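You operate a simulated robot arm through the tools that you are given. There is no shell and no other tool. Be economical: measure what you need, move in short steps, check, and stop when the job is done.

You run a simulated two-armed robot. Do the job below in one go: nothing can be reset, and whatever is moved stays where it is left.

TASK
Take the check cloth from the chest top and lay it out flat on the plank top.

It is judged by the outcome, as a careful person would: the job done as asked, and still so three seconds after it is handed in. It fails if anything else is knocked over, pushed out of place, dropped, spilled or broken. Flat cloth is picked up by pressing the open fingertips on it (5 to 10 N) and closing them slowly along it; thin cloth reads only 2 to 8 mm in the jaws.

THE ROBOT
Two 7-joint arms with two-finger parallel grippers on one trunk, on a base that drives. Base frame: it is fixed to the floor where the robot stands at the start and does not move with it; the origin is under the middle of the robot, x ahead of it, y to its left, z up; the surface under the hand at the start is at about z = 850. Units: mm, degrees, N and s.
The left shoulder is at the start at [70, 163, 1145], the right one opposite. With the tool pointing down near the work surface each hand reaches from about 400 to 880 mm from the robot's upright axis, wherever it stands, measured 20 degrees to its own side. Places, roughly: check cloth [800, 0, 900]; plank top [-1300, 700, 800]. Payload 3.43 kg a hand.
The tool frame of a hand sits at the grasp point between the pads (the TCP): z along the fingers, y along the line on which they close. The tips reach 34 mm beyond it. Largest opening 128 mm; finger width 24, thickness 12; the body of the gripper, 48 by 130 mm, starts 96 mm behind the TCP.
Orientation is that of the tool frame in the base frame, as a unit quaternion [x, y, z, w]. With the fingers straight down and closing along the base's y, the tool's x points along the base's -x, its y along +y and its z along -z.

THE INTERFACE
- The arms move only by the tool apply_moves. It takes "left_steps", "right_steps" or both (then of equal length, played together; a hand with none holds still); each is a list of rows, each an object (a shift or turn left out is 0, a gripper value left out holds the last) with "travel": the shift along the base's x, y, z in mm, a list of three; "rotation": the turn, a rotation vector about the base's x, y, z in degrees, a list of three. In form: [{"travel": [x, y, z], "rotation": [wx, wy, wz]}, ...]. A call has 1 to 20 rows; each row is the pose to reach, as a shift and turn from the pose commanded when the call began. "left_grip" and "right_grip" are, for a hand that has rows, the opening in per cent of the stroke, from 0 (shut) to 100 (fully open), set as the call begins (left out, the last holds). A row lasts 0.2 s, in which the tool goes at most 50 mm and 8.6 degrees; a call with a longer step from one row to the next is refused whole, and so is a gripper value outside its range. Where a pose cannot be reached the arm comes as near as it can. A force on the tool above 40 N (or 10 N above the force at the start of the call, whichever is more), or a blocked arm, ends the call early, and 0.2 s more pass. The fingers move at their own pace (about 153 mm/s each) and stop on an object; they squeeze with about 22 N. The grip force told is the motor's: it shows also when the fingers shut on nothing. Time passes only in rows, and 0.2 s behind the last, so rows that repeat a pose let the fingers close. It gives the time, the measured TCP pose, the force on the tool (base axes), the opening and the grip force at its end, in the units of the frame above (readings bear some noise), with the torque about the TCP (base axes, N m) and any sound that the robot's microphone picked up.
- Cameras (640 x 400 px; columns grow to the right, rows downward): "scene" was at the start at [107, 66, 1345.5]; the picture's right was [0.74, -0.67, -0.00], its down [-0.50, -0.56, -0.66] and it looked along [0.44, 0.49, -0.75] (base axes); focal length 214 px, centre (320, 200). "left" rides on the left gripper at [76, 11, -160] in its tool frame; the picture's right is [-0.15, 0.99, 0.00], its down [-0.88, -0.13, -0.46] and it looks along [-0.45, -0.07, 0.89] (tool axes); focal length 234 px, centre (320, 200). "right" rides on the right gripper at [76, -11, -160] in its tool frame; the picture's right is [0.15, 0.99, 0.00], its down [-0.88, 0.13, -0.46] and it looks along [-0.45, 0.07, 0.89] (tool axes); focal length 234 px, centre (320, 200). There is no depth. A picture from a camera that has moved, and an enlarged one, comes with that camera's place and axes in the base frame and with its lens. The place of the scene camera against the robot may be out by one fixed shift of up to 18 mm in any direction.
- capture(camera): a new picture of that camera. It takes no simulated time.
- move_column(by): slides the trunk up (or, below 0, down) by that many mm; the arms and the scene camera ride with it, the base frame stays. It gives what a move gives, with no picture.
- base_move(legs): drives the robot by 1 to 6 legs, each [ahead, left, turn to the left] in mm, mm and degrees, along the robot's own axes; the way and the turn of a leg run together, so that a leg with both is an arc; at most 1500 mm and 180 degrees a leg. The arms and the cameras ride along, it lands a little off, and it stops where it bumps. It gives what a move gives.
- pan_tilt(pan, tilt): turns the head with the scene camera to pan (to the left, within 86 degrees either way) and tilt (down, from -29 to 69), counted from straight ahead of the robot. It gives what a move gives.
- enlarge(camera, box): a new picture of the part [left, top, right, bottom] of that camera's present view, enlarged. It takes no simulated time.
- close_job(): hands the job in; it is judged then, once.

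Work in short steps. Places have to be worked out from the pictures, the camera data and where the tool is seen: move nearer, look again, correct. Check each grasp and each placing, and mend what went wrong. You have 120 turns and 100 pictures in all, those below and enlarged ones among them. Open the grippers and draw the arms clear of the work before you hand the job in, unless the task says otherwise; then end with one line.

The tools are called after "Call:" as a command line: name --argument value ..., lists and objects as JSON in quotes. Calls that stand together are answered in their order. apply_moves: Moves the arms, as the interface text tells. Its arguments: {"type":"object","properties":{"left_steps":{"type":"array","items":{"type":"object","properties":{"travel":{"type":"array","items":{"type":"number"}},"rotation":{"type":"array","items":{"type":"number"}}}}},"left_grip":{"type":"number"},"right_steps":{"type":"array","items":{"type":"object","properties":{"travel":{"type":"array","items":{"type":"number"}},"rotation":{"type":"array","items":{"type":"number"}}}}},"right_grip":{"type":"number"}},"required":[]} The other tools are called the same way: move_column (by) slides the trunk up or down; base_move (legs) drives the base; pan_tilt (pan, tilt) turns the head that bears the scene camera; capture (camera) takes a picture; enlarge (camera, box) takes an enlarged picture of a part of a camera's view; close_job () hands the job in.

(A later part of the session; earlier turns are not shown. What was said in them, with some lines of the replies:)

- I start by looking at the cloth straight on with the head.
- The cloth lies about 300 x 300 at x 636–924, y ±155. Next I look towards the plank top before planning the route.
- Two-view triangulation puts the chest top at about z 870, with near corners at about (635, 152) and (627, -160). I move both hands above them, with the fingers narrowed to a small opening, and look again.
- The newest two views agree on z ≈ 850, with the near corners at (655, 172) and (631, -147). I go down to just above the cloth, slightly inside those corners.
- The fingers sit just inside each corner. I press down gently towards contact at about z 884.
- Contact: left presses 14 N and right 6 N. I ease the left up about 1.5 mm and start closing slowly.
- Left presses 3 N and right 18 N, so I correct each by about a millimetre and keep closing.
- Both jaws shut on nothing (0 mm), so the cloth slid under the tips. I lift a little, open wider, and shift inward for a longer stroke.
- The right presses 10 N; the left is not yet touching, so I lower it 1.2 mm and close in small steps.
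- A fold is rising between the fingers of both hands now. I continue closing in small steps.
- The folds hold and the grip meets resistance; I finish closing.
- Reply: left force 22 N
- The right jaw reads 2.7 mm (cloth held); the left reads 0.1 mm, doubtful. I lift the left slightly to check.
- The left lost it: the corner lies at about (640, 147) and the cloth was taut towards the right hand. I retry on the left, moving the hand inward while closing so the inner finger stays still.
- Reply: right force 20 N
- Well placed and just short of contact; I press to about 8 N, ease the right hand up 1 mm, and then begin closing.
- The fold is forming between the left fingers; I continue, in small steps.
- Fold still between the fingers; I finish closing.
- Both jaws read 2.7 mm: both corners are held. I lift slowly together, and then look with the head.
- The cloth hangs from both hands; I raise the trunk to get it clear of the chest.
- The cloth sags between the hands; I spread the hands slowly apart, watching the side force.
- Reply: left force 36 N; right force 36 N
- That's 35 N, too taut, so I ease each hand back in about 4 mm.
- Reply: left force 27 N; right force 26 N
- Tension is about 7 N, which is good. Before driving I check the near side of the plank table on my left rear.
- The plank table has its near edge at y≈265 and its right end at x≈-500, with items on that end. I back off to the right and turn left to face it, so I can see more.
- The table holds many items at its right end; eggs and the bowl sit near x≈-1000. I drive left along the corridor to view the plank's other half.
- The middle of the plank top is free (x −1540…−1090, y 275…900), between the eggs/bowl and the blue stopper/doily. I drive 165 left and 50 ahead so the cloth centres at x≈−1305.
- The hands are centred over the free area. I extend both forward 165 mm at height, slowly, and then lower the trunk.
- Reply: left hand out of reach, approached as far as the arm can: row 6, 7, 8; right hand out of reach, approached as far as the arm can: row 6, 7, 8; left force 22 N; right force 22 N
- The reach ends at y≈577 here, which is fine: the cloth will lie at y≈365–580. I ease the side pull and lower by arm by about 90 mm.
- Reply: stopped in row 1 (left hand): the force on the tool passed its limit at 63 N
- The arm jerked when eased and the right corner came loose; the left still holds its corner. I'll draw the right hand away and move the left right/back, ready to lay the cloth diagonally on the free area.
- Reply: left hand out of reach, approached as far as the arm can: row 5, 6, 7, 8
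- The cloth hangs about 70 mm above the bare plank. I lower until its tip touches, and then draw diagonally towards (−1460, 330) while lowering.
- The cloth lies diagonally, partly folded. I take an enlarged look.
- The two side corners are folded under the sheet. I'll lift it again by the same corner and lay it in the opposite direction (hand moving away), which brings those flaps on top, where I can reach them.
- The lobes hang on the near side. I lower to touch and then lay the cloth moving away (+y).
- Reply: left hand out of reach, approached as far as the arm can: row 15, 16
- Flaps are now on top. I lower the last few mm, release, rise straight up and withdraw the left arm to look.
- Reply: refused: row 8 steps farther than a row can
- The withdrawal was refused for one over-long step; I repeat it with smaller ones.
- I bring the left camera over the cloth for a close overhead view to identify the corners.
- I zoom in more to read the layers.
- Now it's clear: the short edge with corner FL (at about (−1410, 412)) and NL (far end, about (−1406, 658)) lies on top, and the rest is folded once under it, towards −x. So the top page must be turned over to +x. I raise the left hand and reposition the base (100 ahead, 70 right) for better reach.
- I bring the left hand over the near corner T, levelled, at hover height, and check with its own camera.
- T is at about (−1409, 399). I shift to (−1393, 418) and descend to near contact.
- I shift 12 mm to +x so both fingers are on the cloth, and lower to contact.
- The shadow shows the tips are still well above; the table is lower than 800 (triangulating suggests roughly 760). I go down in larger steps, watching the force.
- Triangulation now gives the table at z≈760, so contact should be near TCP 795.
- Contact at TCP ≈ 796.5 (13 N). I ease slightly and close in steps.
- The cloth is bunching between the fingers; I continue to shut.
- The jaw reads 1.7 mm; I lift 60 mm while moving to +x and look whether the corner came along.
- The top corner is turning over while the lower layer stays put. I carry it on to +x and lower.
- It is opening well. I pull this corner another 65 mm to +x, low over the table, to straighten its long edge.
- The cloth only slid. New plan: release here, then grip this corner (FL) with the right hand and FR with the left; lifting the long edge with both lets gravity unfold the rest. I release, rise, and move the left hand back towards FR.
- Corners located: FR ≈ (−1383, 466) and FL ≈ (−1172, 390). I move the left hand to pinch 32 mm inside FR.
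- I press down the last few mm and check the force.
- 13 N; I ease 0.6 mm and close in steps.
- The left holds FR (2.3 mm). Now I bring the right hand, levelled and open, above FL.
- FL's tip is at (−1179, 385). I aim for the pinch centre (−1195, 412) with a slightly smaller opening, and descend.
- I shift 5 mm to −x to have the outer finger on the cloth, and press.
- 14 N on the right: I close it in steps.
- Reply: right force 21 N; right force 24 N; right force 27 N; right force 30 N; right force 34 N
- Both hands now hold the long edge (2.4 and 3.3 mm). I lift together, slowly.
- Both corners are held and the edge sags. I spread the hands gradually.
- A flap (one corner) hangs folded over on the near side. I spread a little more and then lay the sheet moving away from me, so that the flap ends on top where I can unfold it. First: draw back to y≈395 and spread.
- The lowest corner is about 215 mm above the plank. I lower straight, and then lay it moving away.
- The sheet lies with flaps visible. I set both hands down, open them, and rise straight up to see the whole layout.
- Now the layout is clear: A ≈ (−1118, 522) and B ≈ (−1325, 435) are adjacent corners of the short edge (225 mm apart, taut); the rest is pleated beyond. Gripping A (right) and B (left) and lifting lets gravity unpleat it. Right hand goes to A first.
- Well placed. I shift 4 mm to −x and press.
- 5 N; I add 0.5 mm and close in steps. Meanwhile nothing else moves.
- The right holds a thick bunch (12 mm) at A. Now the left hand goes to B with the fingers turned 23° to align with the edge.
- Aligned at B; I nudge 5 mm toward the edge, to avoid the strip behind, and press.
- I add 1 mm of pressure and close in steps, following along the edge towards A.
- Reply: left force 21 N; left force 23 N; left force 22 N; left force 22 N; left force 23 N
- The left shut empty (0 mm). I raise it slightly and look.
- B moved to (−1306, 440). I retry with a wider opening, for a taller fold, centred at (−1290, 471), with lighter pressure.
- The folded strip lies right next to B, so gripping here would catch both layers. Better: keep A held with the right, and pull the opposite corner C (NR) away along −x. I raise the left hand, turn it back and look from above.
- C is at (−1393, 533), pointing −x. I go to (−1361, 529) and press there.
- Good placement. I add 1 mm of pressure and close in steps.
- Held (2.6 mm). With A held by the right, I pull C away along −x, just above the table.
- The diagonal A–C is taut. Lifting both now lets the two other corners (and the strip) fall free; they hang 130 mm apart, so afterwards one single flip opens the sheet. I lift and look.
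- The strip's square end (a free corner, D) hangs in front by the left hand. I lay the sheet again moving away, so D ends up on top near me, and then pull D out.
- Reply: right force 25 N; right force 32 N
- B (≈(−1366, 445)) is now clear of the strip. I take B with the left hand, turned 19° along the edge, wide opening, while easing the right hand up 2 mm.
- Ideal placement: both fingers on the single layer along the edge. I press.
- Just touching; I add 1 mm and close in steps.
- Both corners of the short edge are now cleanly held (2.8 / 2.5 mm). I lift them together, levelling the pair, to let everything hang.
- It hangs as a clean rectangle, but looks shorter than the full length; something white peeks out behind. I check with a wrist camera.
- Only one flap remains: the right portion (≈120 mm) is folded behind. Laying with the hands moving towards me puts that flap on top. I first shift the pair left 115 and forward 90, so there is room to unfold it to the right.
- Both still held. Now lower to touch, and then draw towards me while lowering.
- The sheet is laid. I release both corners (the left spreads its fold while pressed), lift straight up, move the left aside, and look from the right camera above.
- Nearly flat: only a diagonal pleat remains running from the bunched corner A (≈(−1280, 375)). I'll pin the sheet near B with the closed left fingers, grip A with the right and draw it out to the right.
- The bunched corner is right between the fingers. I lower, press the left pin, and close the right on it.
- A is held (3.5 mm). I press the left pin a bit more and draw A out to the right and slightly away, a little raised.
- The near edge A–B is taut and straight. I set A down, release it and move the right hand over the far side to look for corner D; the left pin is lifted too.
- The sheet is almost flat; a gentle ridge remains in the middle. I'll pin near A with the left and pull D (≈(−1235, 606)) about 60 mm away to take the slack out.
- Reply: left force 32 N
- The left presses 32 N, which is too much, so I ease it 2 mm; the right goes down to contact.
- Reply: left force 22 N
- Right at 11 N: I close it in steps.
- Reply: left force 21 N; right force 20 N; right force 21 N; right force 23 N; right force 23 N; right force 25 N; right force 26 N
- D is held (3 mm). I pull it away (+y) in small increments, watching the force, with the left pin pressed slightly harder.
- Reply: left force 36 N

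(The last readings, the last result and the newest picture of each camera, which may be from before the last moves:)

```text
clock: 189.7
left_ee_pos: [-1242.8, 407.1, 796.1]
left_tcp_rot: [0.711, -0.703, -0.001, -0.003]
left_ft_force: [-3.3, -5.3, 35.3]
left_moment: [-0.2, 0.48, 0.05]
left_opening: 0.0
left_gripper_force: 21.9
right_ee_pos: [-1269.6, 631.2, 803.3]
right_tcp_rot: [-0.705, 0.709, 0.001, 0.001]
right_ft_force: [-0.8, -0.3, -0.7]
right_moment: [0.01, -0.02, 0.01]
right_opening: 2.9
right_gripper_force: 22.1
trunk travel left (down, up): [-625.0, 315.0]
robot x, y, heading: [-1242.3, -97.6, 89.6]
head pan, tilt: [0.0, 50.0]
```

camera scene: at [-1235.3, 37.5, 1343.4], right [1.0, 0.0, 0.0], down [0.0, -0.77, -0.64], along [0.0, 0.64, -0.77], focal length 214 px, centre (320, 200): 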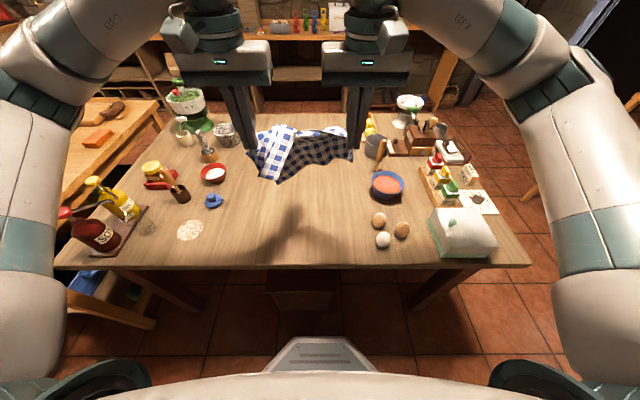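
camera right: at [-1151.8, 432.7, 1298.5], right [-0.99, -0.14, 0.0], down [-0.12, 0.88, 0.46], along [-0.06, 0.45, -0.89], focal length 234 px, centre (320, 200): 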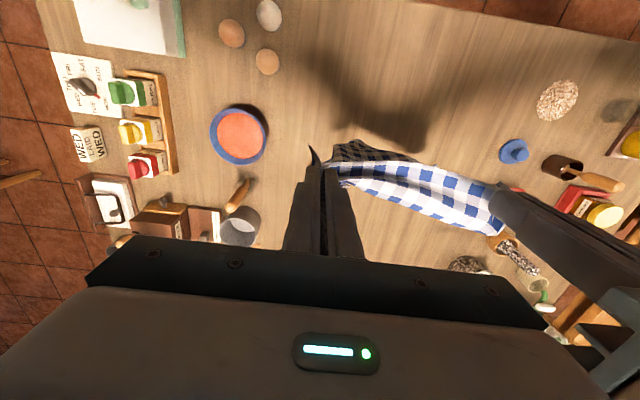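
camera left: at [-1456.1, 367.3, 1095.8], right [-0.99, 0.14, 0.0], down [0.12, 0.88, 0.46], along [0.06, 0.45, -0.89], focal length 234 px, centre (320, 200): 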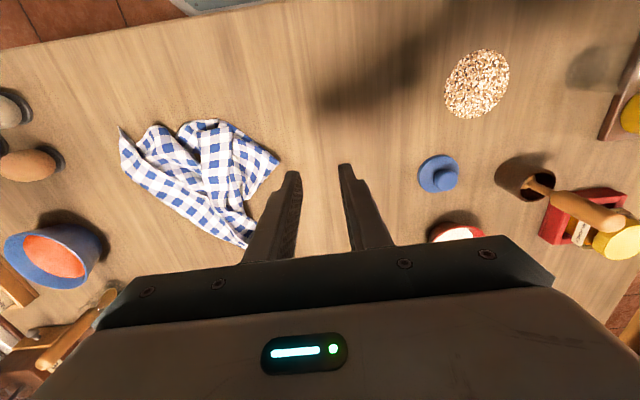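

No tension yet; I ease the left pin by 1.5 mm and pull another 30 mm.

Call:
apply_moves --left_steps '[{"travel": [0, 0, 1.5]}, {"travel": [0, 0, 1.5]}, {"travel": [0, 0, 1.5]}, {"travel": [0, 0, 1.5]}, {"travel": [0, 0, 1.5]}, {"travel": [0, 0, 1.5]}]' --right_steps '[{"travel": [0, 5, 0]}, {"travel": [-1, 12, 0]}, {"travel": [-2, 19, 0]}, {"travel": [-3, 25, 0]}, {"travel": [-3, 28, 0]}, {"travel": [-3, 28, 0]}]'

Call:
enlarge --camera "scene" --box '[180, 120, 380, 260]'

```text
clock: 191.1
left_ee_pos: [-1242.1, 408.1, 796.3]
left_tcp_rot: [0.711, -0.703, -0.001, -0.001]
left_ft_force: [-0.8, 3.7, 21.1]
left_moment: [-0.04, 0.23, -0.05]
left_opening: 0.1
left_gripper_force: 21.7
right_ee_pos: [-1272.2, 661.8, 801.7]
right_tcp_rot: [-0.704, 0.71, 0.001, 0.0]
right_ft_force: [-0.5, 0.4, 0.7]
right_moment: [-0.01, -0.03, -0.01]
right_opening: 2.5
right_gripper_force: 22.1
trunk travel left (down, up): [-625.0, 315.0]
robot x, y, heading: [-1239.3, -100.5, 89.9]
head pan, tilt: [0.0, 50.0]
```

```text
2.86 times, centred on (280, 190) of scene
camera zoom: at [-1235.3, 35.6, 1343.6], right [1.0, 0.0, 0.0], down [0.0, -0.77, -0.64], along [0.0, 0.64, -0.77], focal length 613 px, centre (434, 229)
```

zoom: 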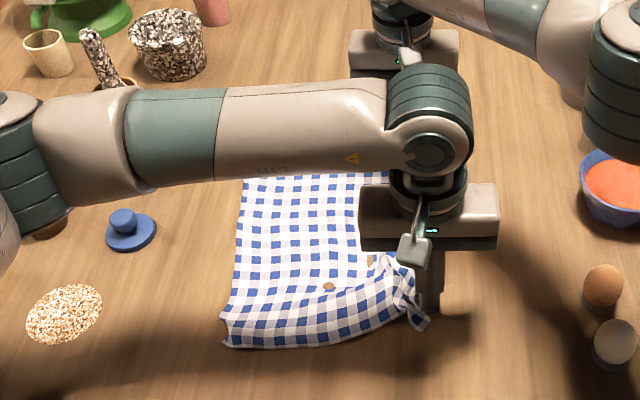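

Much flatter; slack remains only near A, around the left fingertips. With D held, I drag the pressed left fingertips to the right and towards me to stretch that corner.

Call:
apply_moves --left_steps '[{"travel": [5, -4, 0]}, {"travel": [10, -8, 0]}, {"travel": [15, -12, 0]}, {"travel": [20, -16, 0]}, {"travel": [25, -20, 0]}, {"travel": [25, -20, 0]}]'

```text
clock: 192.5
left_ee_pos: [-1219.0, 388.0, 795.0]
left_tcp_rot: [0.712, -0.703, 0.0, -0.001]
left_ft_force: [-5.8, 8.3, 27.8]
left_moment: [0.04, 0.37, -0.08]
left_opening: 0.0
left_gripper_force: 22.4
right_ee_pos: [-1273.4, 660.5, 799.8]
right_tcp_rot: [-0.704, 0.71, 0.001, 0.001]
right_ft_force: [0.3, -2.5, -1.0]
right_moment: [-0.08, -0.02, 0.0]
right_opening: 2.9
right_gripper_force: 21.8
trunk travel left (down, up): [-625.0, 315.0]
robot x, y, heading: [-1242.2, -99.2, 90.0]
head pan, tilt: [0.0, 50.0]
```

There's slight tension now (good). I set D down, open while pressed, and then lift both hands and withdraw to the sides.

Call:
apply_moves --left_steps '[{"travel": [0, 0, 0.5]}, {"travel": [0, 0, 0.5]}, {"travel": [0, 0, 0.5]}]' --right_steps '[{"travel": [0, 2, -4]}, {"travel": [0, 2, -7.5]}, {"travel": [0, 2, -7.5]}]'

Call:
apply_moves --left_steps '[{"travel": [0, 0, 0]}, {"travel": [0, 0, 0]}, {"travel": [0, 0, 0]}, {"travel": [0, 0, 20]}, {"travel": [0, 0, 55]}, {"travel": [0, 0, 95]}, {"travel": [-20, -5, 135]}, {"travel": [-50, -10, 170]}, {"travel": [-90, -20, 195]}, {"travel": [-130, -30, 215]}, {"travel": [-170, -40, 235]}, {"travel": [-210, -50, 255]}, {"travel": [-250, -60, 275]}, {"travel": [-285, -70, 290]}, {"travel": [-320, -80, 300]}, {"travel": [-320, -80, 300]}]' --right_steps '[{"travel": [0, 0, 0]}, {"travel": [0, 0, 0]}, {"travel": [0, 0, 20]}, {"travel": [0, 0, 55]}, {"travel": [0, 0, 95]}, {"travel": [0, 0, 140]}, {"travel": [10, -10, 185]}, {"travel": [25, -30, 225]}, {"travel": [45, -55, 260]}, {"travel": [70, -80, 290]}, {"travel": [95, -110, 310]}, {"travel": [125, -140, 320]}, {"travel": [155, -170, 320]}, {"travel": [185, -200, 320]}, {"travel": [215, -230, 320]}, {"travel": [215, -230, 320]}]' --right_grip 33

Call:
capture --camera "scene"

```text
clock: 193.3
left_ee_pos: [-1218.7, 385.7, 796.1]
left_tcp_rot: [0.712, -0.702, 0.0, -0.001]
left_ft_force: [-1.0, 7.6, 10.1]
left_moment: [0.19, 0.14, -0.09]
left_opening: 0.0
left_gripper_force: 21.7
right_ee_pos: [-1272.0, 662.6, 796.0]
right_tcp_rot: [-0.705, 0.71, 0.002, 0.002]
right_ft_force: [-0.3, -3.4, 17.3]
right_moment: [-0.25, 0.05, -0.01]
right_opening: 2.7
right_gripper_force: 21.7
trunk travel left (down, up): [-625.0, 315.0]
robot x, y, heading: [-1240.1, -98.8, 89.6]
head pan, tilt: [0.0, 50.0]
```

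```text
clock: 196.7
left_ee_pos: [-1540.9, 310.4, 1095.3]
left_tcp_rot: [0.71, -0.704, 0.001, 0.001]
left_ft_force: [0.9, 0.3, -0.3]
left_moment: [-0.01, -0.01, 0.01]
left_opening: 0.2
left_gripper_force: 22.1
right_ee_pos: [-1056.8, 435.0, 1112.5]
right_tcp_rot: [-0.704, 0.71, 0.0, 0.0]
right_ft_force: [0.7, 0.2, -0.5]
right_moment: [-0.01, 0.0, 0.01]
right_opening: 42.2
right_gripper_force: 0.1
trunk travel left (down, up): [-625.0, 315.0]
robot x, y, heading: [-1242.2, -98.7, 89.4]
head pan, tilt: [0.0, 50.0]
```

```text
1 pictures are left
camera scene: at [-1235.5, 38.2, 1343.3], right [1.0, 0.0, 0.0], down [0.0, -0.77, -0.64], along [0.0, 0.64, -0.77], focal length 214 px, centre (320, 200)
```

scene: 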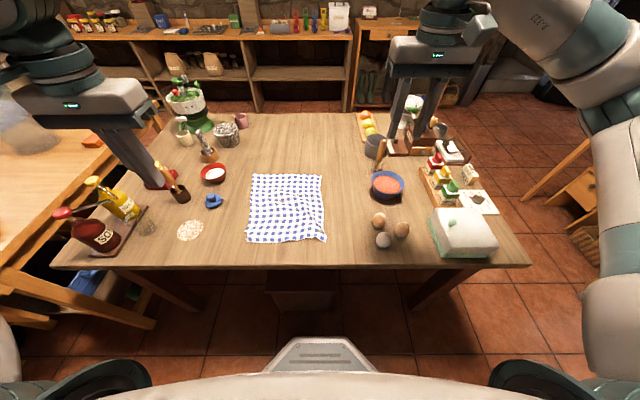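

The cloth lies out as a full rectangle. I use my last picture to check the remaining detail.

Call:
enlarge --camera "scene" --box '[220, 150, 360, 260]'

```text
3.64 times, centred on (290, 205) of scene
camera zoom: at [-1235.5, 38.2, 1343.3], right [1.0, 0.0, 0.0], down [0.0, -0.77, -0.64], along [0.0, 0.64, -0.77], focal length 780 px, centre (429, 182)
```

zoom: 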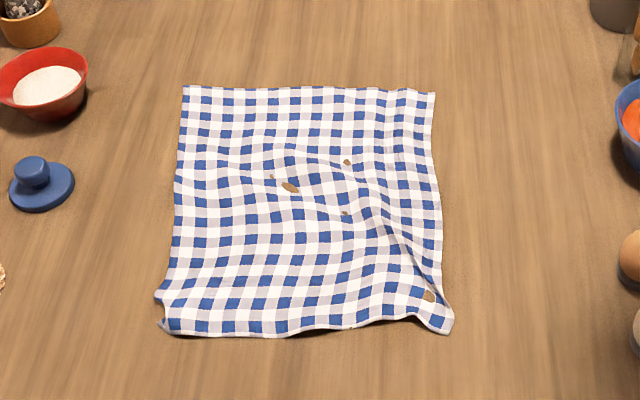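

All four corners are out and only small ripples remain; nothing else has been moved. I open the left gripper and back the robot away, so the arms are clear of the table.

Call:
apply_moves --left_steps '[{"travel": [0, 0, 20]}, {"travel": [0, 0, 40]}, {"travel": [0, 0, 40]}]' --right_steps '[{"travel": [0, 0, 20]}, {"travel": [0, 0, 40]}, {"travel": [0, 0, 40]}]' --left_grip 60 --right_grip 60

Call:
base_move --legs '[[-250, 0, 0]]'

Call:
close_job

```text
clock: 197.5
left_ee_pos: [-1538.9, 310.8, 1134.3]
left_tcp_rot: [0.711, -0.703, 0.0, -0.001]
left_ft_force: [-0.5, -0.6, 0.5]
left_moment: [-0.02, -0.02, 0.03]
left_opening: 76.6
left_gripper_force: 0.1
right_ee_pos: [-1057.6, 433.8, 1152.7]
right_tcp_rot: [-0.704, 0.71, 0.0, 0.0]
right_ft_force: [-0.2, -0.5, -0.6]
right_moment: [0.0, -0.01, 0.03]
right_opening: 77.0
right_gripper_force: 0.0
trunk travel left (down, up): [-625.0, 315.0]
robot x, y, heading: [-1237.3, -99.8, 90.0]
head pan, tilt: [0.0, 50.0]
```

```text
clock: 199.3
left_ee_pos: [-1538.8, 60.6, 1135.3]
left_tcp_rot: [0.71, -0.704, 0.0, 0.0]
left_ft_force: [0.2, 0.3, 0.2]
left_moment: [0.03, 0.01, -0.04]
left_opening: 77.0
left_gripper_force: 0.1
right_ee_pos: [-1057.0, 183.1, 1152.3]
right_tcp_rot: [-0.704, 0.71, 0.0, 0.0]
right_ft_force: [0.0, -0.6, -0.5]
right_moment: [0.01, -0.02, -0.04]
right_opening: 76.9
right_gripper_force: 0.0
trunk travel left (down, up): [-625.0, 315.0]
robot x, y, heading: [-1243.3, -347.8, 89.5]
head pan, tilt: [0.0, 50.0]
```

```text
The job is handed in.
```

The check cloth is laid out on the free middle of the plank top, all four corners out with small ripples and a low ridge near one corner left, nothing else visibly disturbed, and both grippers are open and clear.
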